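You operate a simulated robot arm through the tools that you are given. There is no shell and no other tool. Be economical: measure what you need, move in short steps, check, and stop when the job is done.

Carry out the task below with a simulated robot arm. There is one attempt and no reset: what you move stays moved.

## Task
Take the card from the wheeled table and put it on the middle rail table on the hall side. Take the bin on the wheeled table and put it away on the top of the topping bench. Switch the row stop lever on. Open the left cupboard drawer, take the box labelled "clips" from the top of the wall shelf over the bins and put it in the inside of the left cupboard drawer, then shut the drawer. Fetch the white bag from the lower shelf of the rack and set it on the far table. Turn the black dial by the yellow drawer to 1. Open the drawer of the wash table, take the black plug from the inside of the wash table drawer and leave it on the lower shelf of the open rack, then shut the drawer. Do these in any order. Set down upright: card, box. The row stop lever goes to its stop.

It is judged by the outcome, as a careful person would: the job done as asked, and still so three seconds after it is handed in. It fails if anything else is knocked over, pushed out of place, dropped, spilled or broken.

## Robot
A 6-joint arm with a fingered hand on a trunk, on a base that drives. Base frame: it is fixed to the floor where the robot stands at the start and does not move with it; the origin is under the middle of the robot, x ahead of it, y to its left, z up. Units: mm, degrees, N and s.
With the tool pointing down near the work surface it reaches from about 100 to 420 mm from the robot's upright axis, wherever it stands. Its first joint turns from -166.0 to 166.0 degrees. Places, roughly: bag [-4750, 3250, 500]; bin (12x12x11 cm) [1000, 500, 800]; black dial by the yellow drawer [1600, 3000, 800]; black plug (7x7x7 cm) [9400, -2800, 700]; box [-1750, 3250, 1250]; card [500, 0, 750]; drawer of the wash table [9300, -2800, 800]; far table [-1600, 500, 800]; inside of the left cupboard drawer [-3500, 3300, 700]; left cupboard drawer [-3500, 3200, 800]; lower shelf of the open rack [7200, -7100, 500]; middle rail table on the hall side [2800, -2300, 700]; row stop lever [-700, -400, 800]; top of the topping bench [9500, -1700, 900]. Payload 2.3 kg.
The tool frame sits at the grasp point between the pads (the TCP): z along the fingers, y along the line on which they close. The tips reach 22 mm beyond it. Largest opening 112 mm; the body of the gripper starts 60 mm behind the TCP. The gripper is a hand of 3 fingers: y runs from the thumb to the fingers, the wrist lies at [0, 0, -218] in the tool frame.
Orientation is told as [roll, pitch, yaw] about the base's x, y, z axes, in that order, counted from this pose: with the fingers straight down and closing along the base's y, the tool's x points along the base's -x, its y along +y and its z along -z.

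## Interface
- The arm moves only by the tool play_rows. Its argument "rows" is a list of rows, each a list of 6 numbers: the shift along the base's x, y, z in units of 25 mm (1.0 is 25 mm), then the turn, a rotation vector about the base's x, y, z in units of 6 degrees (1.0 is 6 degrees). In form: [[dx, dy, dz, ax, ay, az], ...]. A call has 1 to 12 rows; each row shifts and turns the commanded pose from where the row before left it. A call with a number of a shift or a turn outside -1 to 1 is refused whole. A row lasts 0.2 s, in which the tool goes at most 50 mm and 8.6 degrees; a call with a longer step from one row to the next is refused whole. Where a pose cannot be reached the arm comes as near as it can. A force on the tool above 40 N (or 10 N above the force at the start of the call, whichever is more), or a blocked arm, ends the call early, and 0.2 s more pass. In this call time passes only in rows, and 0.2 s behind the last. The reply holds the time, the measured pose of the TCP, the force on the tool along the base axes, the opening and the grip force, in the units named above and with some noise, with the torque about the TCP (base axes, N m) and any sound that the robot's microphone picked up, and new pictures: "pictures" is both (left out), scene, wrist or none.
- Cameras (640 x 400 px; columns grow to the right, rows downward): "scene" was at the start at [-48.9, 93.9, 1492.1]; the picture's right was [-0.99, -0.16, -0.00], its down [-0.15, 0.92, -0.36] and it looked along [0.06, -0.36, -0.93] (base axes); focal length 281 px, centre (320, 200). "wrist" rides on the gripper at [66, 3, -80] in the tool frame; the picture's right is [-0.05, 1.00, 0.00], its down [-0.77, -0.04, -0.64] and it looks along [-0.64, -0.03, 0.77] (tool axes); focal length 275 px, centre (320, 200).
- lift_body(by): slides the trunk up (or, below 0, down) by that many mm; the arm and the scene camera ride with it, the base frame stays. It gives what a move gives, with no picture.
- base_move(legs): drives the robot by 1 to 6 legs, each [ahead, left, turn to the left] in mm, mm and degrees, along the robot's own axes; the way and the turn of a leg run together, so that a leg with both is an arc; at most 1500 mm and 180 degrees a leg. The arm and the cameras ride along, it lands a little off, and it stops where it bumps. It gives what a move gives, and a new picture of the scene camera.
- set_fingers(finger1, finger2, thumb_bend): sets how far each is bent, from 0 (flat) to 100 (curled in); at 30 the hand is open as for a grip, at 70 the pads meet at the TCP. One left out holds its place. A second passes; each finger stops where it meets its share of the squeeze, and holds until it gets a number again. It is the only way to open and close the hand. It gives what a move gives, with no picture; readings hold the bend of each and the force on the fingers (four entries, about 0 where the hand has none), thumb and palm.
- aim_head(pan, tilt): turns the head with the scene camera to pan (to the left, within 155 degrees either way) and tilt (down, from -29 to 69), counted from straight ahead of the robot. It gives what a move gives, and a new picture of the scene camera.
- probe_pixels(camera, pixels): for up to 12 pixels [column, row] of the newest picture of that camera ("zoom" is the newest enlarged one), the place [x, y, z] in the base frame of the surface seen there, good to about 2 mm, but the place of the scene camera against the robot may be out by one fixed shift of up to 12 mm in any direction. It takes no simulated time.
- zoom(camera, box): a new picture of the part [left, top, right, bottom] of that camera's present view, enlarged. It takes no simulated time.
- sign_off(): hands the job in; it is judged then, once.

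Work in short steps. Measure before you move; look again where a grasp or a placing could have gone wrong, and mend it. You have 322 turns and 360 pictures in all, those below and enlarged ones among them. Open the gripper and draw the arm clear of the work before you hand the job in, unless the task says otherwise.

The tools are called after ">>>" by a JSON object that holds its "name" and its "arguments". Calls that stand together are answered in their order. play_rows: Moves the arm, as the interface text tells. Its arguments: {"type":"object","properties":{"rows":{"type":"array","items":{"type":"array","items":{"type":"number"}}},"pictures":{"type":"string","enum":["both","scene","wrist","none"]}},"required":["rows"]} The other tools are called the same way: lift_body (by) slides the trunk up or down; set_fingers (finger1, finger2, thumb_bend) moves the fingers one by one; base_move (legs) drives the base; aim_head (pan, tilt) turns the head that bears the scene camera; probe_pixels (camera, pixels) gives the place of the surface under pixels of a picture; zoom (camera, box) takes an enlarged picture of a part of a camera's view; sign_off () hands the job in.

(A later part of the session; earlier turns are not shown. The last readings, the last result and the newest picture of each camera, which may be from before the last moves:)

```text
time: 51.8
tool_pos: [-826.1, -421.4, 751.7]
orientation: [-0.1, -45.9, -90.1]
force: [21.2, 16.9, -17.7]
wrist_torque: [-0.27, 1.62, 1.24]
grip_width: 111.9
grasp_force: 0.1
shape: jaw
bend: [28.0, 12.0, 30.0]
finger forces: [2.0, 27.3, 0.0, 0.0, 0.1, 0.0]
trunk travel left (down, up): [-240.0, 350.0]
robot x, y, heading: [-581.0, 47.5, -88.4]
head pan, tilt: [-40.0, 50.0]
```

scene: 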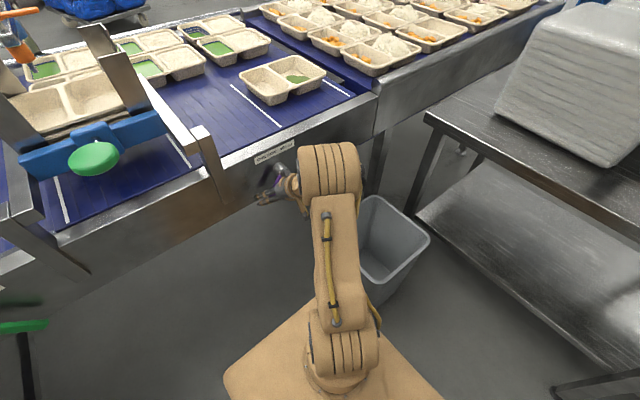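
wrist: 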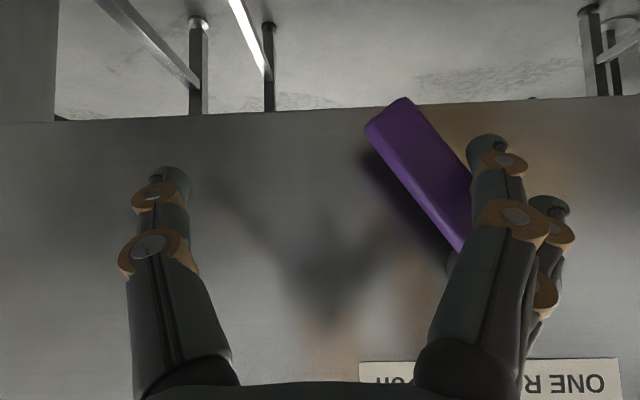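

The lever no longer follows: it is at its stop. I back off and retreat, then check.

>>> {"name": "play_rows", "arguments": {"rows": [[0.8, 0, 0, 0, 0, 0], [0.8, 0, 0, 0, 0, 0], [0.4, 0.8, 0.8, 0, 0, 0], [0, 0.8, 0.8, 0, 0, 0], [0, 0.8, 0.8, 0, 0, 0], [0, 0.8, 0.8, 0, 0, 0], [0, 0.8, 0.8, 0, 0, 0], [0, 0.8, 0.8, 0, 0, 0]]}}

>>> {"name": "set_fingers", "arguments": {"finger1": 30, "finger2": 30, "thumb_bend": 30}}

```text
time: 53.6
tool_pos: [-778.5, -304.1, 870.4]
orientation: [0.2, -45.8, -90.3]
force: [-0.2, 0.3, -1.2]
wrist_torque: [0.0, 0.01, 0.02]
grip_width: 112.1
grasp_force: 0.1
shape: jaw
bend: [30.0, 30.0, 30.0]
finger forces: [0.1, 0.0, 0.1, 0.1, 0.0, 0.1]
trunk travel left (down, up): [-240.0, 350.0]
robot x, y, heading: [-580.0, 48.9, -88.7]
head pan, tilt: [-40.0, 50.0]
```

scene: 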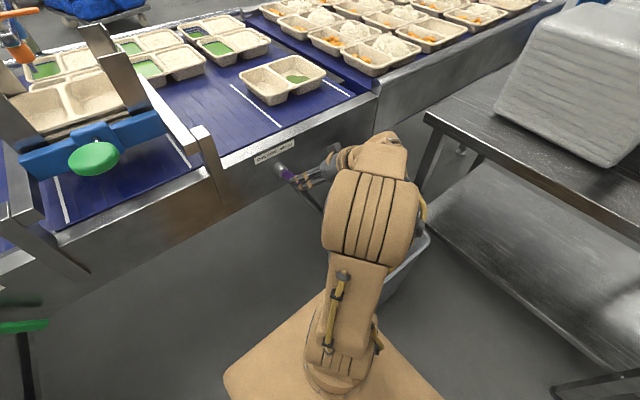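
wrist: 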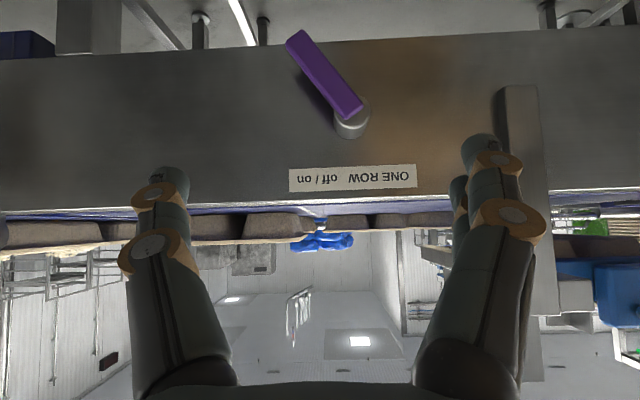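

```text
time: 54.6
tool_pos: [-777.7, -303.8, 870.1]
orientation: [0.2, -45.8, -90.3]
force: [0.1, -0.1, 0.3]
wrist_torque: [-0.05, 0.07, -0.03]
grip_width: 112.0
grasp_force: 0.0
shape: fingers
bend: [30.0, 30.0, 30.0]
finger forces: [0.1, 0.0, 0.1, 0.0, 0.0, 0.0]
trunk travel left (down, up): [-240.0, 350.0]
robot x, y, heading: [-579.1, 44.0, -88.8]
head pan, tilt: [-40.0, 50.0]
```

The lever tip now points to "on". I tuck the arm, back off from the rail and turn around toward the wall.

>>> {"name": "play_rows", "arguments": {"rows": [[0.6, 0.6, 0.9, 0, 0, 0], [0.6, 0.6, 0.9, 0, 0, 0], [0.6, 0.6, 0.9, 0, 0, 0], [0.6, 0.6, 0.9, 0, 0, 0], [0.6, 0.6, 0.9, 0, 0, 0], [0.6, 0.6, 0.9, 0, 0, 0]], "pictures": "none"}}

>>> {"name": "base_move", "arguments": {"legs": [[-350, 150, 0], [0, 0, 180]]}}

>>> {"name": "aim_head", "arguments": {"pan": 60, "tilt": 25}}

```text
time: 56.0
tool_pos: [-688.4, -210.4, 1005.5]
orientation: [0.2, -45.7, -90.3]
force: [-0.7, 0.1, -0.3]
wrist_torque: [0.0, 0.05, -0.01]
grip_width: 112.3
grasp_force: 0.0
shape: fingers
bend: [30.0, 30.0, 30.0]
finger forces: [0.0, 0.0, 0.0, 0.0, 0.0, 0.1]
out of reach, approached as far as the arm can: row 4
trunk travel left (down, up): [-240.0, 350.0]
robot x, y, heading: [-582.0, 47.9, -88.8]
head pan, tilt: [-40.0, 50.0]
```

```text
time: 65.8
tool_pos: [-335.0, 660.1, 1004.6]
orientation: [0.1, -45.8, 90.2]
force: [-1.1, -0.1, 0.6]
wrist_torque: [0.01, 0.01, 0.0]
grip_width: 112.0
grasp_force: 0.0
shape: fingers
bend: [30.0, 30.0, 30.0]
finger forces: [0.0, 0.0, 0.1, 0.1, 0.0, 0.1]
trunk travel left (down, up): [-240.0, 350.0]
robot x, y, heading: [-441.7, 403.3, 91.4]
head pan, tilt: [-40.0, 50.0]
```

scene: 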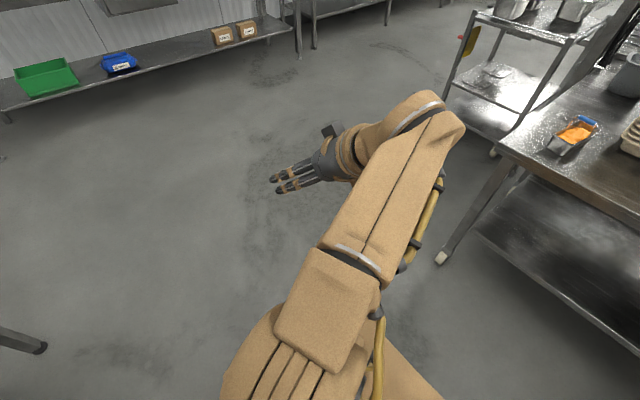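

```text
time: 67.5
tool_pos: [-335.1, 659.7, 1005.6]
orientation: [0.0, -45.8, 90.1]
force: [-0.8, 0.4, 0.4]
wrist_torque: [0.0, 0.02, -0.04]
grip_width: 112.0
grasp_force: 0.0
shape: fingers
bend: [30.0, 30.0, 30.0]
finger forces: [0.0, 0.1, 0.0, 0.0, 0.0, 0.1]
trunk travel left (down, up): [-240.0, 350.0]
robot x, y, heading: [-441.2, 398.8, 91.3]
head pan, tilt: [60.0, 25.0]
```

scene: 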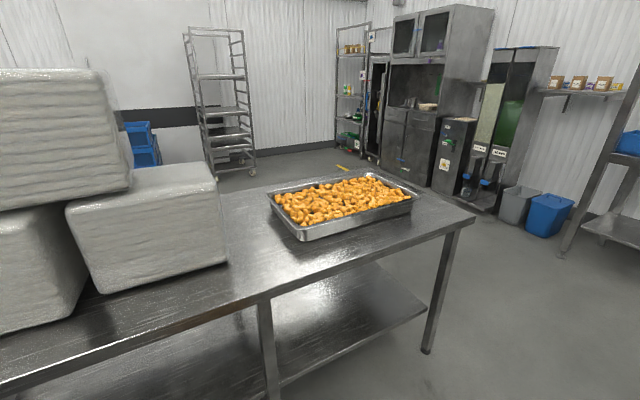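

I probe obstacles: table corner, boxes on shelf, bins, cupboard, rack.

>>> {"name": "probe_pixels", "arguments": {"camera": "scene", "pixels": [[473, 215], [250, 235], [556, 84], [579, 84], [604, 86], [565, 220], [515, 205], [420, 125], [395, 115], [350, 100], [225, 130], [330, 185]]}}

>>> {"name": "zoom", "arguments": {"camera": "scene", "box": [320, 0, 640, 200]}}

>>> {"name": "zoom", "arguments": {"camera": "scene", "box": [530, 60, 640, 130]}}

>>> {"name": "zoom", "arguments": {"camera": "scene", "box": [325, 20, 445, 180]}}

```text
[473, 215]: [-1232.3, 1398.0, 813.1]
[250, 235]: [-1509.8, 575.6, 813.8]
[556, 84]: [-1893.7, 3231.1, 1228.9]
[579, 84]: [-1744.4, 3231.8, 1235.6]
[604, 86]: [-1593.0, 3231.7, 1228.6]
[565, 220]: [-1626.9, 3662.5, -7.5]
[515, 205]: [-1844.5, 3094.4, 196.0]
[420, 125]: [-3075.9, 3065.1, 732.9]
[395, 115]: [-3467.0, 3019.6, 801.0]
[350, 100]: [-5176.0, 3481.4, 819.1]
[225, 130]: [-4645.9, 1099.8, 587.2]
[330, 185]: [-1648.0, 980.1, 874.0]
```

```text
2.00 times, centred on (480, 100) of scene
```

zoom: 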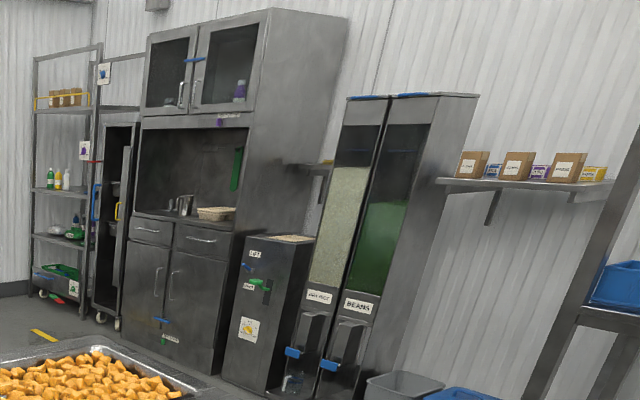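

```text
5.71 times, centred on (585, 95) of scene
```

zoom: 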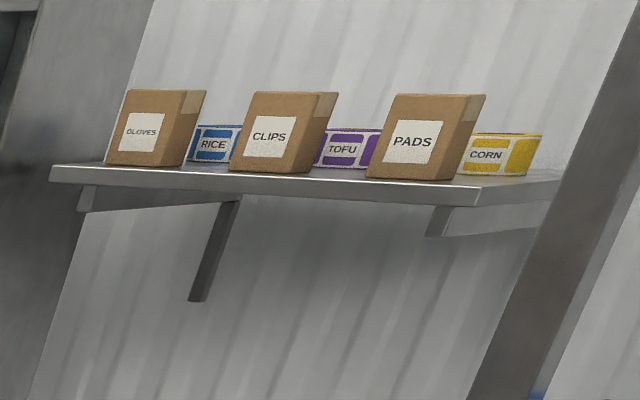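

```text
2.50 times, centred on (385, 100) of scene
```

zoom: 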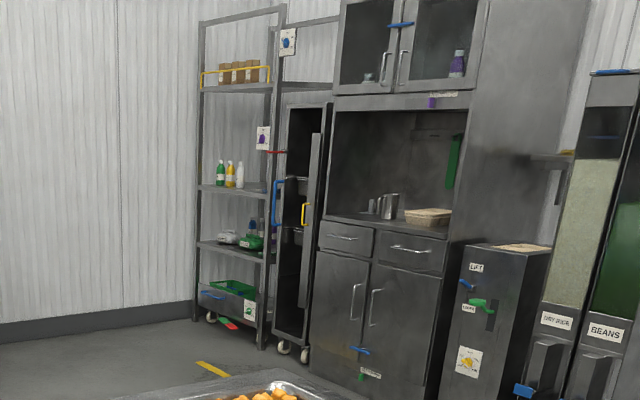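

Clips box at (-1744,3231,1235); left cupboard drawer near (-3500,3020,800). I drive to the cupboard first to open the drawer.

>>> {"name": "base_move", "arguments": {"legs": [[1500, 0, -1.3], [200, 0, 0], [0, 1500, 0], [0, 1500, 0]]}}

>>> {"name": "aim_head", "arguments": {"pan": 10, "tilt": 30}}

```text
time: 90.3
tool_pos: [-3372.0, 2377.0, 1004.2]
orientation: [0.0, -45.8, 87.5]
force: [0.0, 0.2, -0.1]
wrist_torque: [-0.01, 0.03, 0.0]
grip_width: 111.8
grasp_force: 0.0
shape: fingers
bend: [30.0, 30.0, 30.0]
finger forces: [0.1, 0.1, 0.1, 0.1, 0.0, 0.0]
trunk travel left (down, up): [-240.0, 350.0]
robot x, y, heading: [-3486.8, 2124.8, 88.8]
head pan, tilt: [60.0, 25.0]
```

scene: 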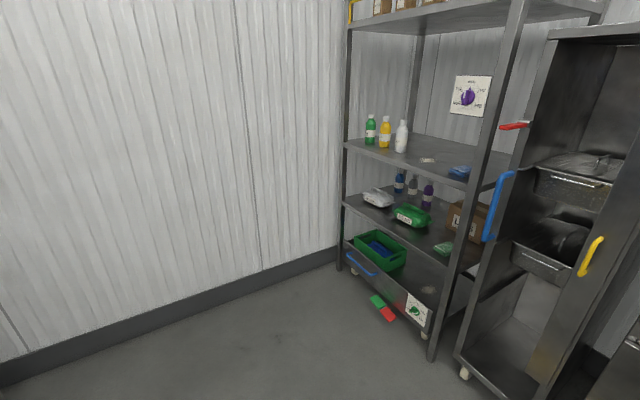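

```text
time: 91.5
tool_pos: [-3372.7, 2376.4, 1004.5]
orientation: [0.2, -45.8, 87.4]
force: [-0.1, -0.4, -0.8]
wrist_torque: [-0.01, 0.02, -0.01]
grip_width: 111.9
grasp_force: 0.0
shape: fingers
bend: [30.0, 30.0, 30.0]
finger forces: [0.0, 0.0, 0.0, 0.0, 0.1, 0.0]
trunk travel left (down, up): [-240.0, 350.0]
robot x, y, heading: [-3488.1, 2121.1, 89.0]
head pan, tilt: [10.0, 30.0]
```

scene: 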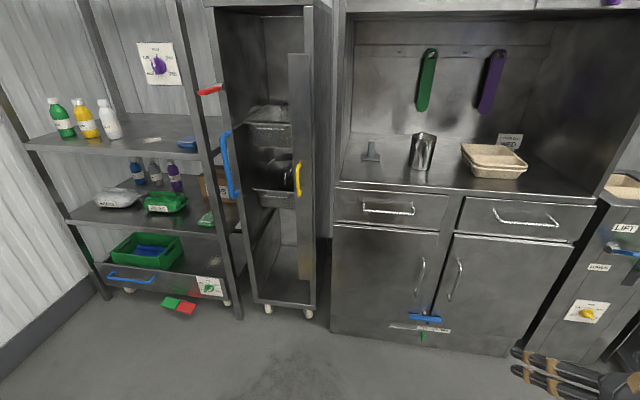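

The left cupboard drawer handle is at (388,210), white bag at (120,197). I probe them.

>>> {"name": "probe_pixels", "arguments": {"camera": "scene", "pixels": [[365, 208], [388, 211], [412, 213], [388, 222], [390, 193], [390, 230], [118, 197], [98, 205], [140, 195], [155, 185], [300, 180], [427, 318]]}}

>>> {"name": "zoom", "arguments": {"camera": "scene", "box": [330, 170, 460, 250]}}

>>> {"name": "zoom", "arguments": {"camera": "scene", "box": [60, 140, 220, 240]}}

```text
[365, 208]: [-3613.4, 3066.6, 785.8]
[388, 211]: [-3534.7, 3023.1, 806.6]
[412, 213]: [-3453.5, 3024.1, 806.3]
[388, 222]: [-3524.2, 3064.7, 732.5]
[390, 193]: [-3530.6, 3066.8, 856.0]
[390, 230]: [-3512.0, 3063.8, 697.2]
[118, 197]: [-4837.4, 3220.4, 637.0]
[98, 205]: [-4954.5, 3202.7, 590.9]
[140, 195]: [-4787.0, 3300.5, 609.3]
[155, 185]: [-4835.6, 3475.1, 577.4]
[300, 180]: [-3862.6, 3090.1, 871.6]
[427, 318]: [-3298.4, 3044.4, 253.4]
```

```text
4.92 times, centred on (395, 210) of scene
```

zoom: 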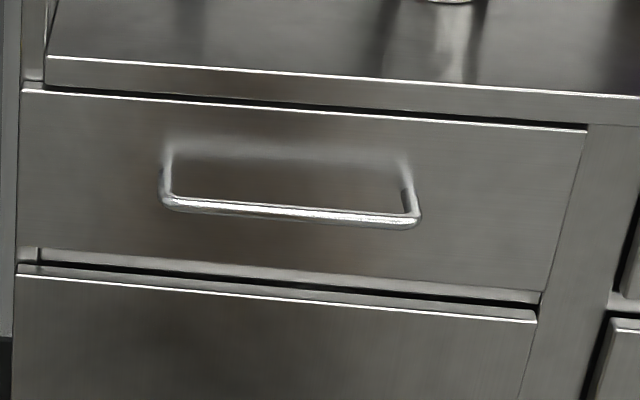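

```text
4.00 times, centred on (140, 190) of scene
```

zoom: 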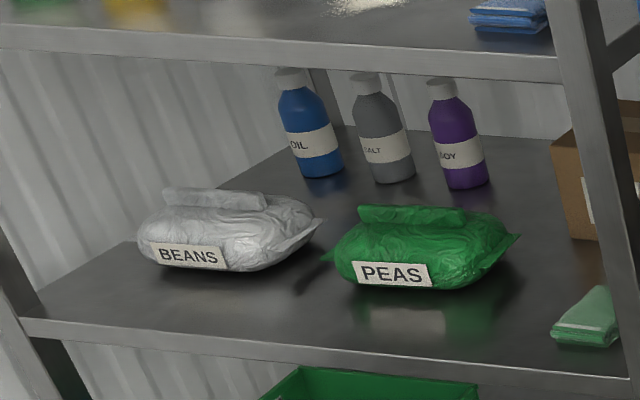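

Bar handle at y≈3023, z≈806, x −3600…−3450. I turn the tool to point horizontally forward with vertical closing.

>>> {"name": "play_rows", "arguments": {"rows": [[-0.3, 0.8, -0.4, 0.391, -0.943, 0.42], [-0.3, 0.8, -0.4, 0.391, -0.943, 0.42], [-0.3, 0.8, -0.4, 0.391, -0.943, 0.42], [-0.3, 0.8, -0.4, 0.391, -0.943, 0.42], [-0.3, 0.8, -0.4, 0.391, -0.943, 0.42], [-0.3, 0.6, -0.4, 0.391, -0.943, 0.42], [-0.3, 0.6, -0.4, 0.391, -0.943, 0.42], [-0.3, 0.6, -0.4, 0.391, -0.943, 0.42], [-0.3, 0.5, -0.4, 0.391, -0.943, 0.42], [-0.3, 0.5, -0.4, 0.391, -0.943, 0.42]], "pictures": "none"}}

>>> {"name": "play_rows", "arguments": {"rows": [[-0.3, 0.3, -0.4, 0.391, -0.943, 0.42], [-0.3, 0.3, -0.4, 0.391, -0.943, 0.42], [-0.3, 0.3, -0.4, 0.391, -0.943, 0.42], [-0.3, 0.3, -0.4, 0.391, -0.943, 0.42], [-0.3, 0.3, -0.4, 0.391, -0.943, 0.42]]}}

```text
time: 93.7
tool_pos: [-3432.1, 2540.0, 929.9]
orientation: [-71.1, -32.9, 162.9]
force: [0.0, 0.2, 0.0]
wrist_torque: [-0.02, -0.02, 0.0]
grip_width: 112.1
grasp_force: 0.1
shape: fingers
bend: [30.0, 30.0, 30.0]
finger forces: [0.0, 0.1, 0.1, 0.0, 0.0, 0.0]
out of reach, approached as far as the arm can: row 1, 2, 3, 7, 8, 9, 10
trunk travel left (down, up): [-240.0, 350.0]
robot x, y, heading: [-3487.3, 2123.5, 88.9]
head pan, tilt: [10.0, 30.0]
```

```text
time: 94.9
tool_pos: [-3466.8, 2588.0, 884.5]
orientation: [-87.7, -6.2, -178.5]
force: [0.3, 0.0, 0.7]
wrist_torque: [0.0, -0.02, 0.01]
grip_width: 112.1
grasp_force: 0.0
shape: fingers
bend: [30.0, 30.0, 30.0]
finger forces: [0.0, 0.0, 0.1, 0.0, 0.1, 0.1]
out of reach, approached as far as the arm can: row 1, 2
trunk travel left (down, up): [-240.0, 350.0]
robot x, y, heading: [-3486.6, 2120.4, 88.9]
head pan, tilt: [10.0, 30.0]
```

scene: 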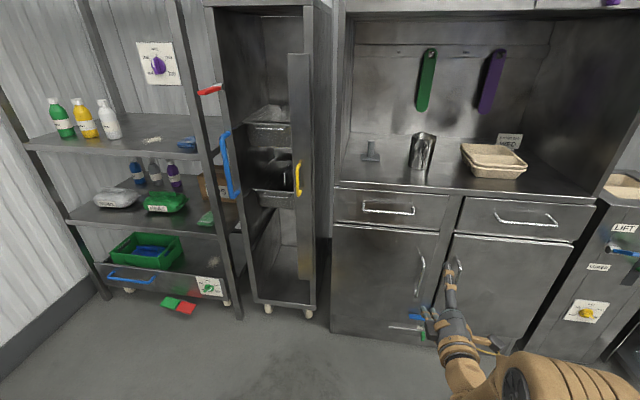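
wrist: 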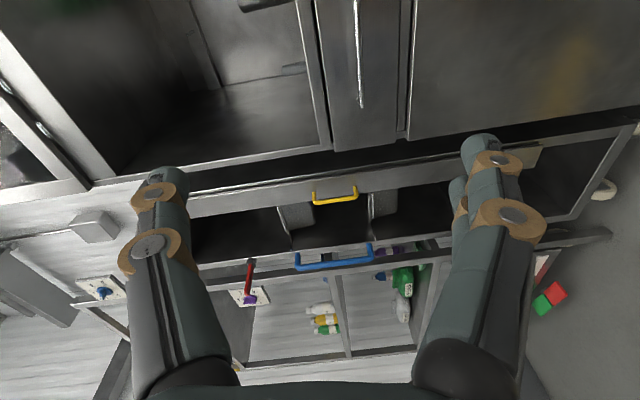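

Orientation is nearly horizontal. I correct the few degrees left, lower to handle height, and drive up to the drawer.

>>> {"name": "play_rows", "arguments": {"rows": [[0, -0.5, -0.8, 0.19, -0.5, -0.14], [0, -0.5, -0.8, 0.19, -0.5, -0.14], [0, 0, -0.8, 0, 0, 0], [0, 0, -0.7, 0, 0, 0]], "pictures": "none"}}

>>> {"name": "base_move", "arguments": {"legs": [[310, 40, 1]]}}

>>> {"name": "zoom", "arguments": {"camera": "scene", "box": [220, 100, 540, 400]}}

```text
time: 95.9
tool_pos: [-3464.6, 2578.0, 804.6]
orientation: [-89.8, -0.2, 179.9]
force: [0.0, 0.6, 0.3]
wrist_torque: [-0.01, -0.03, 0.01]
grip_width: 112.1
grasp_force: 0.1
shape: fingers
bend: [30.0, 30.0, 30.0]
finger forces: [0.0, 0.1, 0.0, 0.1, 0.0, 0.0]
out of reach, approached as far as the arm can: row 1, 2
trunk travel left (down, up): [-240.0, 350.0]
robot x, y, heading: [-3489.4, 2125.5, 89.2]
head pan, tilt: [10.0, 30.0]
```

```text
time: 98.0
tool_pos: [-3509.4, 2887.7, 804.8]
orientation: [-89.8, -0.3, -179.2]
force: [1.3, 0.0, 0.5]
wrist_torque: [0.0, 0.0, 0.0]
grip_width: 112.1
grasp_force: 0.0
shape: fingers
bend: [30.0, 30.0, 30.0]
finger forces: [0.0, 0.0, 0.0, 0.0, 0.0, 0.0]
trunk travel left (down, up): [-240.0, 350.0]
robot x, y, heading: [-3523.3, 2432.1, 89.8]
head pan, tilt: [10.0, 30.0]
```

scene: 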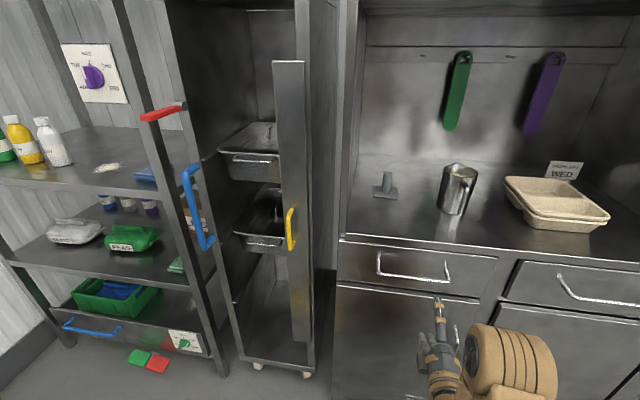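

```text
1.33 times, centred on (380, 250) of scene
```

zoom: 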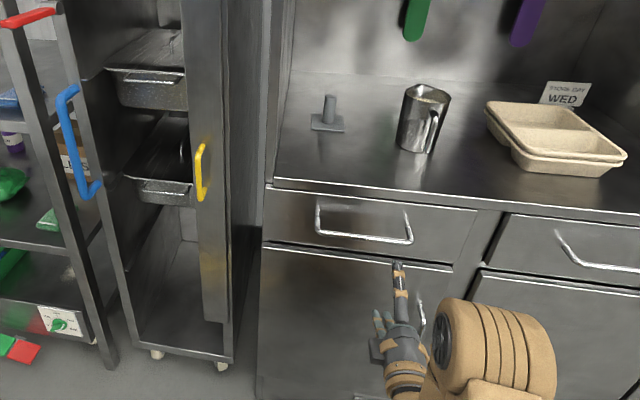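

I re-measure the handle from here, with the wrist camera too.

>>> {"name": "probe_pixels", "arguments": {"camera": "zoom", "pixels": [[330, 233], [362, 237], [395, 241], [398, 264]]}}

>>> {"name": "play_rows", "arguments": {"rows": [[0, 0.2, 0, 0, 0, 0]], "pictures": "wrist"}}

```text
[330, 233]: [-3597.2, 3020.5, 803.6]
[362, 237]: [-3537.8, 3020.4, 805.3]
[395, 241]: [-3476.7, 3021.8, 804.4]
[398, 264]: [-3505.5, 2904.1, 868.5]
```

```text
time: 98.4
tool_pos: [-3510.0, 2893.2, 807.1]
orientation: [-89.8, -0.3, -179.2]
force: [-0.2, -0.2, -0.7]
wrist_torque: [-0.02, 0.0, 0.02]
grip_width: 112.1
grasp_force: 0.0
shape: fingers
bend: [30.0, 30.0, 30.0]
finger forces: [0.0, 0.1, 0.1, 0.0, 0.0, 0.0]
trunk travel left (down, up): [-240.0, 350.0]
robot x, y, heading: [-3530.3, 2431.3, 89.6]
head pan, tilt: [10.0, 30.0]
```

wrist: 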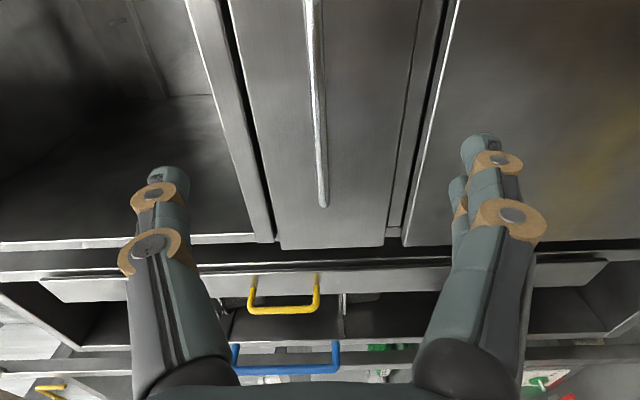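

>>> {"name": "probe_pixels", "arguments": {"camera": "wrist", "pixels": [[323, 200], [318, 120], [313, 40]]}}

```text
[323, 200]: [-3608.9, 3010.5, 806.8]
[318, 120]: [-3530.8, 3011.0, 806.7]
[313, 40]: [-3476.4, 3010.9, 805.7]
```

The bar is at y≈3012, z≈806 by wrist camera. I drive 105 mm ahead so the bar enters between the fingers.

>>> {"name": "base_move", "arguments": {"legs": [[105, 20, 0]]}}

>>> {"name": "play_rows", "arguments": {"rows": [[0, 0.2, 0, 0, 0, 0]], "pictures": "wrist"}}

```text
time: 99.6
tool_pos: [-3528.3, 2999.4, 805.6]
orientation: [-89.8, -0.3, -179.3]
force: [-0.6, 1.0, 0.2]
wrist_torque: [0.0, -0.02, -0.01]
grip_width: 112.2
grasp_force: 0.1
shape: fingers
bend: [30.0, 30.0, 30.0]
finger forces: [0.1, 0.1, 0.0, 0.1, 0.0, 0.0]
trunk travel left (down, up): [-240.0, 350.0]
robot x, y, heading: [-3541.7, 2539.3, 89.7]
head pan, tilt: [10.0, 30.0]
```

scene: 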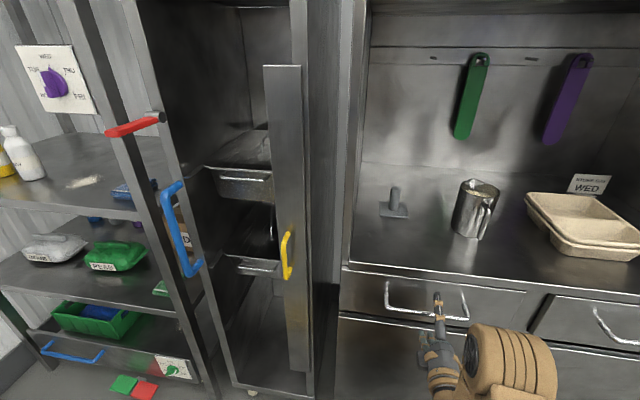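

```text
time: 100.0
tool_pos: [-3528.4, 3003.6, 805.8]
orientation: [-89.9, -0.4, -179.3]
force: [-0.9, -0.2, -0.3]
wrist_torque: [-0.01, -0.02, -0.06]
grip_width: 112.1
grasp_force: 0.1
shape: fingers
bend: [30.0, 30.0, 30.0]
finger forces: [0.1, 0.0, 0.0, 0.0, 0.0, 0.0]
trunk travel left (down, up): [-240.0, 350.0]
robot x, y, heading: [-3547.8, 2538.7, 89.8]
head pan, tilt: [10.0, 30.0]
```

wrist: 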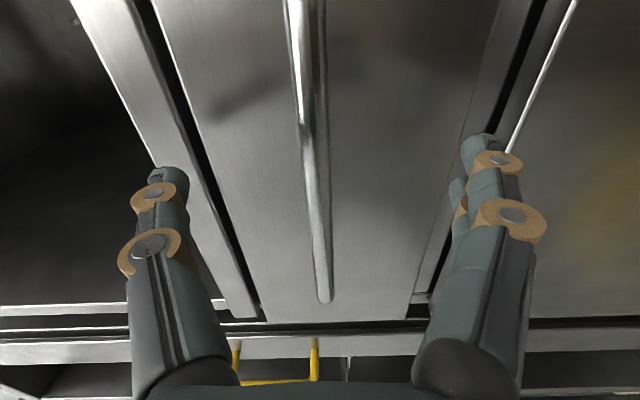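

The bar runs centrally between thumb and fingers. I advance 8 mm more and close.

>>> {"name": "play_rows", "arguments": {"rows": [[0, 0.3, 0, 0, 0, 0]], "pictures": "none"}}

>>> {"name": "set_fingers", "arguments": {"finger1": 70, "finger2": 70, "thumb_bend": 70}}

```text
time: 100.4
tool_pos: [-3528.6, 3011.3, 806.7]
orientation: [-89.7, -0.2, -179.3]
force: [-0.7, 1.0, 0.1]
wrist_torque: [0.0, 0.0, -0.02]
grip_width: 112.2
grasp_force: 0.1
shape: fingers
bend: [30.0, 30.0, 30.0]
finger forces: [0.1, 0.0, 0.0, 0.0, 0.0, 0.0]
trunk travel left (down, up): [-240.0, 350.0]
robot x, y, heading: [-3545.0, 2534.6, 90.0]
head pan, tilt: [10.0, 30.0]
```

```text
time: 101.4
tool_pos: [-3527.2, 3011.3, 806.1]
orientation: [-89.8, -0.3, -179.3]
force: [-0.1, 0.9, 1.3]
wrist_torque: [0.01, -0.01, 0.0]
grip_width: 4.3
grasp_force: 0.3
shape: fingers
bend: [70.0, 70.0, 69.0]
finger forces: [0.1, 0.1, 0.0, 0.0, 1.3, 0.0]
trunk travel left (down, up): [-240.0, 350.0]
robot x, y, heading: [-3542.0, 2537.3, 89.6]
head pan, tilt: [10.0, 30.0]
```

Width 4.3 and little force: I close further and look.

>>> {"name": "set_fingers", "arguments": {"finger1": 80, "finger2": 80, "thumb_bend": 80}}

>>> {"name": "play_rows", "arguments": {"rows": [[0, -0.3, 0, 0, 0, 0]]}}

```text
time: 102.4
tool_pos: [-3527.8, 3012.0, 806.5]
orientation: [-89.8, -0.4, -179.3]
force: [-0.6, -0.2, -0.3]
wrist_torque: [-0.01, -0.01, -0.03]
grip_width: 0.0
grasp_force: 0.1
shape: fingers
bend: [78.0, 78.0, 76.0]
finger forces: [0.1, 0.0, 0.1, 0.0, 0.0, 0.0]
trunk travel left (down, up): [-240.0, 350.0]
robot x, y, heading: [-3545.3, 2536.2, 89.8]
head pan, tilt: [10.0, 30.0]
```

```text
time: 102.8
tool_pos: [-3527.0, 3003.5, 805.8]
orientation: [-89.8, -0.4, -179.4]
force: [0.3, 0.6, 0.8]
wrist_torque: [-0.01, -0.02, -0.04]
grip_width: 0.0
grasp_force: 0.1
shape: fingers
bend: [78.0, 78.0, 76.0]
finger forces: [0.1, 0.0, 0.1, 0.0, 0.0, 0.0]
trunk travel left (down, up): [-240.0, 350.0]
robot x, y, heading: [-3540.3, 2536.7, 89.7]
head pan, tilt: [10.0, 30.0]
```

scene: 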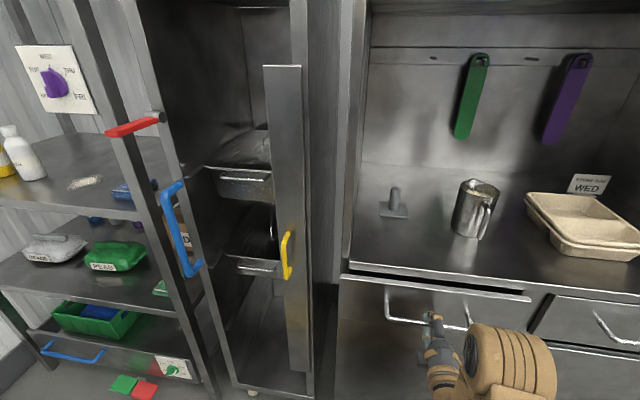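
wrist: 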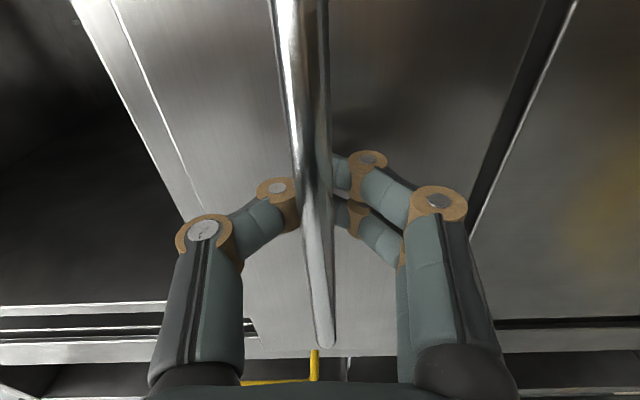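

The fingers are hooked behind the bar and the drawer already moved a bit. I pull by driving back.

>>> {"name": "base_move", "arguments": {"legs": [[-280, 0, 0]]}}

```text
time: 104.7
tool_pos: [-3526.7, 2728.6, 806.5]
orientation: [-89.8, -0.3, -179.5]
force: [0.0, 0.2, 0.1]
wrist_torque: [0.0, 0.03, -0.01]
grip_width: 0.0
grasp_force: 0.2
shape: fingers
bend: [78.0, 78.0, 76.0]
finger forces: [0.0, 0.1, 0.0, 0.0, 0.0, 0.0]
trunk travel left (down, up): [-240.0, 350.0]
robot x, y, heading: [-3546.5, 2266.1, 89.7]
head pan, tilt: [10.0, 30.0]
```

scene: 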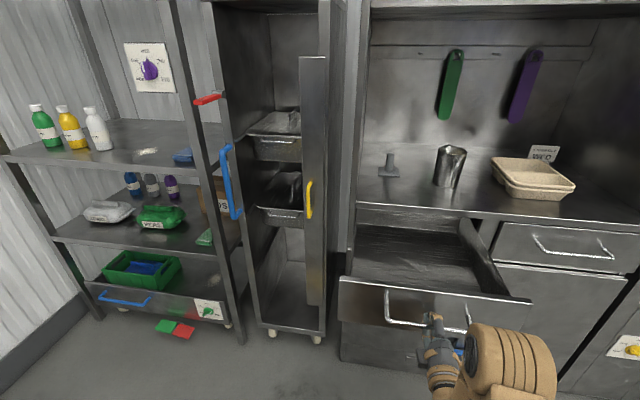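

The drawer is open by about 285 mm. I open the fingers and draw back.

>>> {"name": "set_fingers", "arguments": {"finger1": 30, "finger2": 30, "thumb_bend": 30}}

>>> {"name": "base_move", "arguments": {"legs": [[-150, 0, 0]]}}

>>> {"name": "probe_pixels", "arguments": {"camera": "scene", "pixels": [[348, 250], [400, 240], [380, 215], [460, 240], [400, 225], [420, 260]]}}

```text
time: 105.7
tool_pos: [-3527.4, 2729.8, 805.7]
orientation: [-89.8, -0.3, -179.5]
force: [-0.3, -0.5, -0.5]
wrist_torque: [-0.02, -0.01, -0.04]
grip_width: 111.1
grasp_force: 0.0
shape: fingers
bend: [30.0, 30.0, 30.0]
finger forces: [0.1, 0.1, 0.1, 0.0, 0.1, 0.1]
trunk travel left (down, up): [-240.0, 350.0]
robot x, y, heading: [-3544.7, 2258.5, 89.3]
head pan, tilt: [10.0, 30.0]
```

```text
time: 107.1
tool_pos: [-3529.5, 2579.3, 805.9]
orientation: [-89.9, -0.3, -179.4]
force: [0.4, 0.3, 1.0]
wrist_torque: [0.01, -0.01, -0.02]
grip_width: 111.1
grasp_force: 0.0
shape: fingers
bend: [30.0, 30.0, 30.0]
finger forces: [0.0, 0.0, 0.0, 0.1, 0.0, 0.0]
trunk travel left (down, up): [-240.0, 350.0]
robot x, y, heading: [-3548.1, 2113.3, 89.6]
head pan, tilt: [10.0, 30.0]
```

scene: 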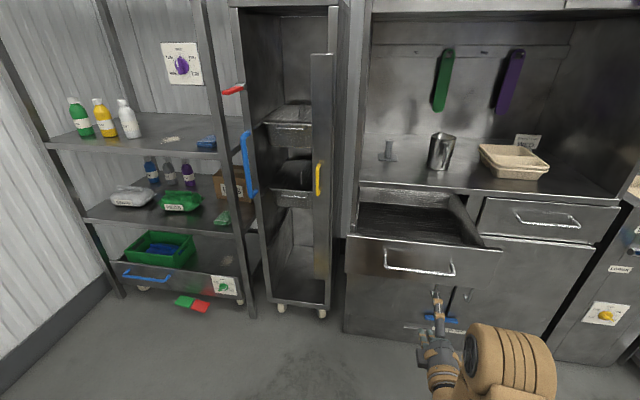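

```text
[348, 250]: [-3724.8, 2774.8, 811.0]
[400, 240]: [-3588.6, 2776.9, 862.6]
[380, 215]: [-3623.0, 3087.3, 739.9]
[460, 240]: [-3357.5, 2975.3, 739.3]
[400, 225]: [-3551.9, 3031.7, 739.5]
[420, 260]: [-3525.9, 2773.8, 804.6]
```

Drawer interior floor z≈740. I now reorient the tool to point 45° down-forward with closing along x, raise the trunk, and go to the wall shelf.

>>> {"name": "play_rows", "arguments": {"rows": [[0, -0.3, 0.4, -0.391, -0.943, 0.391], [0, -0.3, 0.4, -0.391, -0.943, 0.391], [0, -0.3, 0.4, -0.391, -0.943, 0.391], [0, -0.3, 0.4, -0.391, -0.943, 0.391], [0, -0.3, 0.4, -0.391, -0.943, 0.391], [0, -0.3, 0.4, -0.391, -0.943, 0.391], [0, -0.3, 0.4, -0.391, -0.943, 0.391], [0, -0.3, 0.4, -0.391, -0.943, 0.391], [0, -0.3, 0.4, -0.391, -0.943, 0.391], [0, -0.3, 0.4, -0.391, -0.943, 0.391]], "pictures": "none"}}

>>> {"name": "play_rows", "arguments": {"rows": [[0, -0.3, 0.4, -0.391, -0.943, 0.391], [0, -0.3, 0.4, -0.391, -0.943, 0.391], [0, -0.3, 0.4, -0.391, -0.943, 0.391], [0, -0.3, 0.4, -0.391, -0.943, 0.391], [0, -0.3, 0.4, -0.391, -0.943, 0.391]], "pictures": "wrist"}}

>>> {"name": "lift_body", "arguments": {"by": 340}}

>>> {"name": "base_move", "arguments": {"legs": [[0, -900, 0], [0, -880, 0]]}}

```text
time: 109.3
tool_pos: [-3525.1, 2516.8, 905.7]
orientation: [-43.4, 44.6, -133.6]
force: [0.9, -0.3, 0.3]
wrist_torque: [-0.02, 0.0, 0.0]
grip_width: 111.5
grasp_force: 0.1
shape: fingers
bend: [30.0, 30.0, 30.0]
finger forces: [0.0, 0.1, 0.0, 0.1, 0.1, 0.0]
out of reach, approached as far as the arm can: row 3, 4
trunk travel left (down, up): [-240.0, 350.0]
robot x, y, heading: [-3546.8, 2110.8, 89.7]
head pan, tilt: [10.0, 30.0]
```

```text
time: 110.5
tool_pos: [-3526.8, 2479.0, 954.2]
orientation: [0.0, 44.3, -90.3]
force: [0.0, 0.1, 0.2]
wrist_torque: [-0.02, 0.0, 0.0]
grip_width: 111.3
grasp_force: 0.1
shape: fingers
bend: [30.0, 30.0, 30.0]
finger forces: [0.1, 0.0, 0.1, 0.0, 0.0, 0.0]
trunk travel left (down, up): [-240.0, 350.0]
robot x, y, heading: [-3550.1, 2116.8, 89.5]
head pan, tilt: [10.0, 30.0]
```

wrist: 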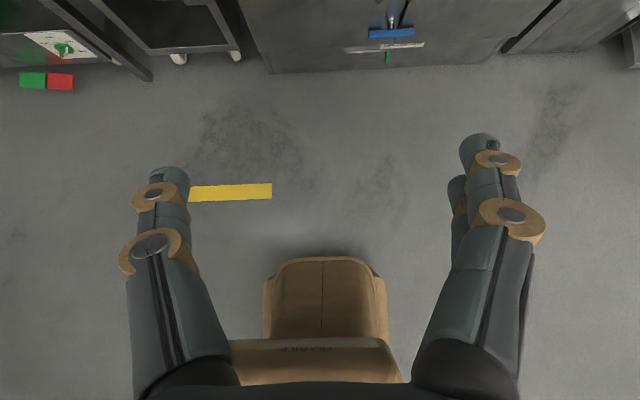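

```text
time: 113.8
tool_pos: [-3526.7, 2478.5, 1294.5]
orientation: [0.0, 44.3, -90.5]
force: [0.4, 0.0, -0.2]
wrist_torque: [-0.02, 0.0, 0.03]
grip_width: 111.4
grasp_force: 0.0
shape: fingers
bend: [30.0, 30.0, 30.0]
finger forces: [0.0, 0.0, 0.0, 0.0, 0.0, 0.1]
trunk travel left (down, up): [-580.0, 10.0]
robot x, y, heading: [-3543.2, 2112.6, 89.7]
head pan, tilt: [10.0, 30.0]
```

```text
time: 122.8
tool_pos: [-1758.7, 2478.7, 1294.1]
orientation: [0.0, 44.2, -89.5]
force: [0.7, -0.4, -0.3]
wrist_torque: [-0.04, -0.02, -0.03]
grip_width: 111.3
grasp_force: 0.1
shape: fingers
bend: [30.0, 30.0, 30.0]
finger forces: [0.0, 0.0, 0.0, 0.1, 0.0, 0.0]
trunk travel left (down, up): [-580.0, 10.0]
robot x, y, heading: [-1772.2, 2112.1, 90.4]
head pan, tilt: [10.0, 30.0]
```

scene: 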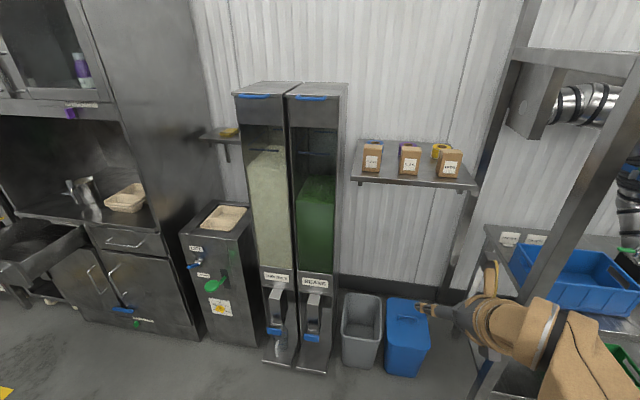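

I zoom on the shelf and probe boxes, bins, bench post.

>>> {"name": "zoom", "arguments": {"camera": "scene", "box": [340, 120, 490, 210]}}

>>> {"name": "probe_pixels", "arguments": {"camera": "scene", "pixels": [[360, 300], [405, 305], [410, 375], [347, 365], [280, 360], [495, 365], [540, 270], [430, 308]]}}

```text
4.27 times, centred on (415, 165) of scene
```

zoom: 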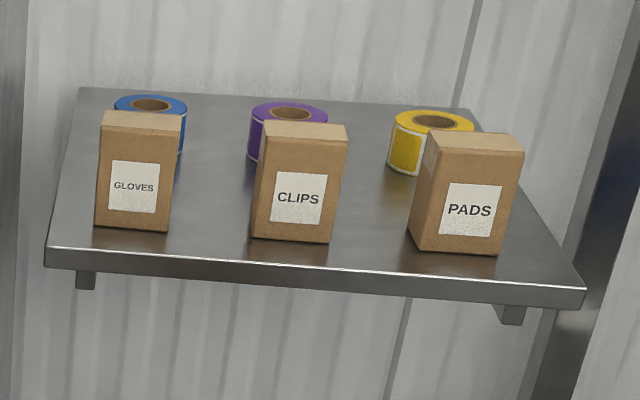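

```text
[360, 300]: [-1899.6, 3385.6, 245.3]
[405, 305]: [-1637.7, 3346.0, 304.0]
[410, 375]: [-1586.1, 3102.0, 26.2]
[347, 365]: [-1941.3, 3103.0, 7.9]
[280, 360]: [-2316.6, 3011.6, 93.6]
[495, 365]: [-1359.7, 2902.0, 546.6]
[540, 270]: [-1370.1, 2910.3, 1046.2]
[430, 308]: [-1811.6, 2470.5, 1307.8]
```

>>> {"name": "probe_pixels", "arguments": {"camera": "zoom", "pixels": [[262, 235], [328, 240], [335, 150], [265, 135], [300, 130], [350, 128], [272, 112], [170, 228], [412, 240], [455, 270], [250, 265], [600, 320]]}}

```text
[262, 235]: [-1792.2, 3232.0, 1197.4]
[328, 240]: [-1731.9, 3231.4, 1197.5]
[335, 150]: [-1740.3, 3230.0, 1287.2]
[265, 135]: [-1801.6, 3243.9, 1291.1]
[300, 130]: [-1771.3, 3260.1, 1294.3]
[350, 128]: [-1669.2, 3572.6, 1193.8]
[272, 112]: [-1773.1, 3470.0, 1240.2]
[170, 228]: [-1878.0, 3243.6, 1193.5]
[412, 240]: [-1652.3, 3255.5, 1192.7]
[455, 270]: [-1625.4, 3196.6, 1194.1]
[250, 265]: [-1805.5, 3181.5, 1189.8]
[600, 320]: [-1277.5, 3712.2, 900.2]
```

Clips box: x −1800…−1732, front y≈3230, top z≈1292. I drive ahead 640 mm (bins' front at y≈3100).

>>> {"name": "base_move", "arguments": {"legs": [[620, 8, 0]]}}

>>> {"name": "play_rows", "arguments": {"rows": [[0, 0, 0.4, 0, 0, 0]], "pictures": "wrist"}}

```text
time: 126.3
tool_pos: [-1781.9, 3106.2, 1293.6]
orientation: [0.1, 44.4, -88.5]
force: [0.0, -0.1, -0.5]
wrist_torque: [0.01, -0.03, 0.02]
grip_width: 111.5
grasp_force: 0.1
shape: fingers
bend: [30.0, 30.0, 30.0]
finger forces: [0.0, 0.0, 0.0, 0.0, 0.0, 0.1]
trunk travel left (down, up): [-580.0, 10.0]
robot x, y, heading: [-1794.0, 2734.5, 91.5]
head pan, tilt: [10.0, 30.0]
```

scene: 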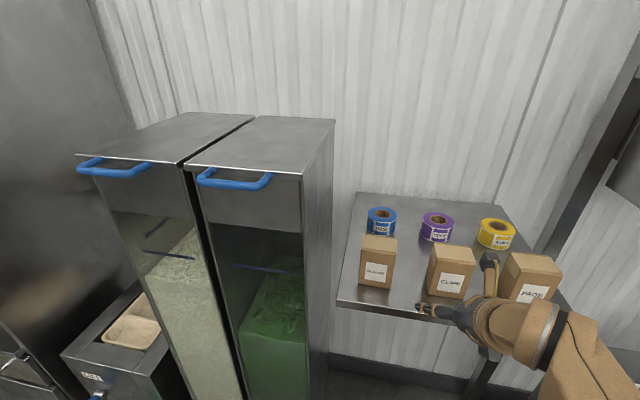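

```text
time: 126.7
tool_pos: [-1783.6, 3104.9, 1304.9]
orientation: [0.0, 44.3, -88.6]
force: [0.1, 0.7, 0.1]
wrist_torque: [0.0, -0.01, 0.03]
grip_width: 111.4
grasp_force: 0.0
shape: fingers
bend: [30.0, 30.0, 30.0]
finger forces: [0.0, 0.1, 0.1, 0.0, 0.0, 0.0]
trunk travel left (down, up): [-580.0, 10.0]
robot x, y, heading: [-1791.7, 2737.7, 91.4]
head pan, tilt: [10.0, 30.0]
```

wrist: 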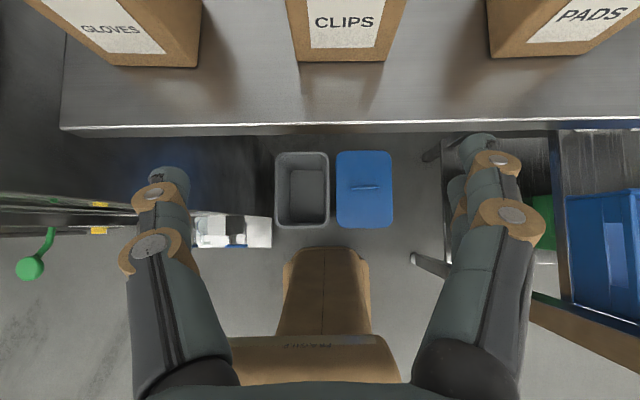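

I probe the box in the wrist view.

>>> {"name": "probe_pixels", "arguments": {"camera": "wrist", "pixels": [[302, 52], [380, 52], [297, 10], [395, 10], [330, 8], [300, 200], [325, 255]]}}

>>> {"name": "zoom", "arguments": {"camera": "scene", "box": [340, 200, 580, 340]}}

```text
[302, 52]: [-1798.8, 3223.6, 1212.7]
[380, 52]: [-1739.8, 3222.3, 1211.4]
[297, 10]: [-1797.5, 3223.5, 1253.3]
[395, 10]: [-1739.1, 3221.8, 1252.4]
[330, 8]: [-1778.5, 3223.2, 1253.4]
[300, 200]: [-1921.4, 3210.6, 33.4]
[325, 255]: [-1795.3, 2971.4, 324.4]
```

```text
2.67 times, centred on (460, 270) of scene
```

zoom: 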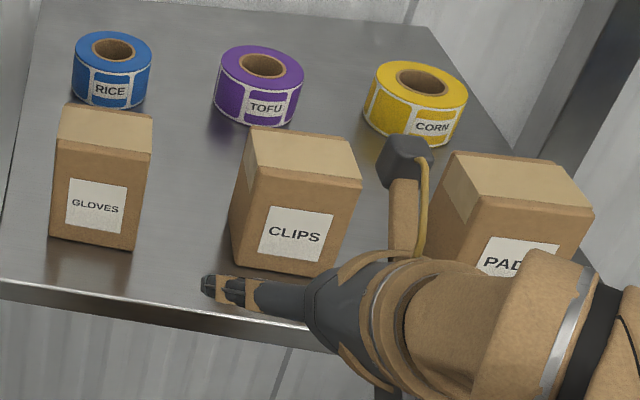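

>>> {"name": "probe_pixels", "arguments": {"camera": "zoom", "pixels": [[255, 133], [352, 150], [240, 172], [355, 183], [300, 150], [140, 150], [445, 190]]}}

```text
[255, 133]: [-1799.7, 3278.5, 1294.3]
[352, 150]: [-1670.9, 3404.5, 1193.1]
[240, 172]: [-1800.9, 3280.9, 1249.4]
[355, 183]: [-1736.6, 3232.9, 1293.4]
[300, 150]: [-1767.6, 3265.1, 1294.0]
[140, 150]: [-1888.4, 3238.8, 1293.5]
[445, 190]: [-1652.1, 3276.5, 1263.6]
```

Box centre ≈(−1769, 3249), top 1294. I move over and then in along the tool axis.

>>> {"name": "play_rows", "arguments": {"rows": [[0.2, 0.75, 0, 0, 0, -0.12], [0.2, 0.75, 0, 0, 0, -0.12], [0.2, 0.75, 0, 0, 0, 0], [0, 0.75, 0, 0, 0, 0], [0, 0.75, 0, 0, 0, 0]], "pictures": "none"}}

>>> {"name": "play_rows", "arguments": {"rows": [[0, 0.5, -0.5, 0, 0, 0], [0, 0.5, -0.5, 0, 0, 0], [0, 0.5, -0.5, 0, 0, 0], [0, 0.4, -0.4, 0, 0, 0]]}}

```text
time: 127.9
tool_pos: [-1767.6, 3199.9, 1303.8]
orientation: [0.1, 44.2, -90.1]
force: [0.4, 0.2, -0.7]
wrist_torque: [-0.01, 0.01, -0.02]
grip_width: 111.5
grasp_force: 0.0
shape: fingers
bend: [30.0, 30.0, 30.0]
finger forces: [0.0, 0.0, 0.1, 0.0, 0.0, 0.0]
trunk travel left (down, up): [-580.0, 10.0]
robot x, y, heading: [-1788.5, 2739.1, 91.2]
head pan, tilt: [10.0, 30.0]
```

```text
time: 128.9
tool_pos: [-1768.1, 3246.0, 1255.4]
orientation: [0.1, 44.4, -89.9]
force: [-0.2, -0.5, -0.4]
wrist_torque: [0.0, -0.03, 0.0]
grip_width: 111.7
grasp_force: 1.1
shape: fingers
bend: [30.0, 30.0, 30.0]
finger forces: [0.4, 0.0, 0.1, 0.0, 0.5, 0.1]
trunk travel left (down, up): [-580.0, 10.0]
robot x, y, heading: [-1795.3, 2738.3, 91.4]
head pan, tilt: [10.0, 30.0]
```

scene: 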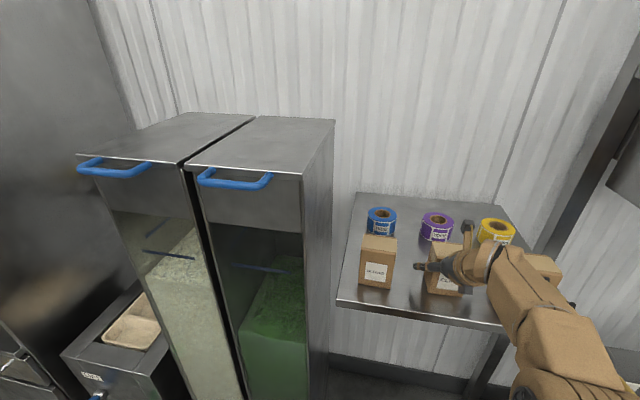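
wrist: 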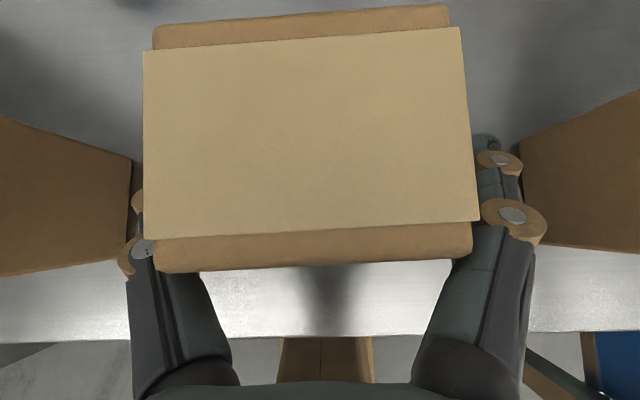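

The box is between thumb and fingers; I close gently.

>>> {"name": "set_fingers", "arguments": {"finger1": 55, "finger2": 55, "thumb_bend": 55}}

```text
time: 129.9
tool_pos: [-1767.6, 3246.3, 1255.9]
orientation: [-0.1, 44.3, -90.1]
force: [0.3, 0.1, 0.1]
wrist_torque: [0.01, 0.09, 0.0]
grip_width: 67.6
grasp_force: 13.8
shape: fingers
bend: [51.0, 47.0, 49.0]
finger forces: [8.9, 5.1, 0.1, 0.0, 13.5, 0.1]
trunk travel left (down, up): [-580.0, 10.0]
robot x, y, heading: [-1792.3, 2740.2, 91.4]
head pan, tilt: [10.0, 30.0]
```

Gripped at 67.6 mm with 14 N. I lift straight up a bit and then draw back.

>>> {"name": "play_rows", "arguments": {"rows": [[0, 0, 0.5, 0, 0, 0], [0, 0, 0.8, 0, 0, 0], [0, -0.3, 0.8, 0, 0, 0], [0, -0.8, 0.3, 0, 0, 0], [0, -0.8, 0, 0, 0, 0], [0, -0.8, 0, 0, 0, 0], [0, -0.8, 0, 0, 0, 0], [0, -0.8, 0, 0, 0, 0]]}}

```text
time: 131.7
tool_pos: [-1767.3, 3140.4, 1318.1]
orientation: [-0.1, 44.4, -90.1]
force: [0.1, -0.5, -2.1]
wrist_torque: [-0.04, -0.01, -0.02]
grip_width: 67.6
grasp_force: 12.9
shape: fingers
bend: [51.0, 47.0, 49.0]
finger forces: [7.8, 4.9, 0.0, 0.0, 12.8, 0.0]
trunk travel left (down, up): [-580.0, 10.0]
robot x, y, heading: [-1793.6, 2738.8, 91.4]
head pan, tilt: [10.0, 30.0]
```

scene: 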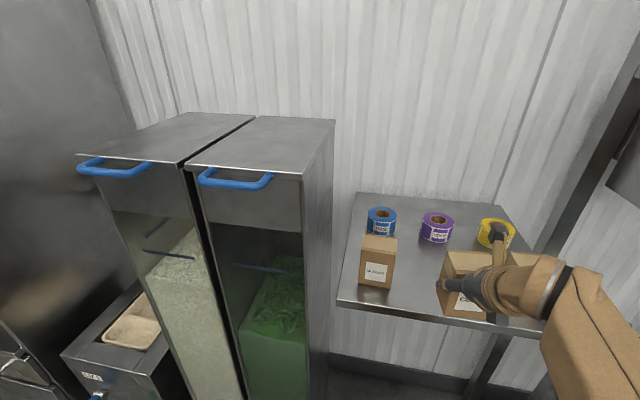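
wrist: 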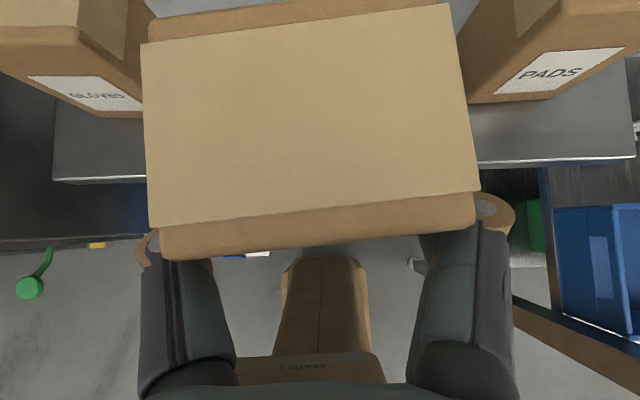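

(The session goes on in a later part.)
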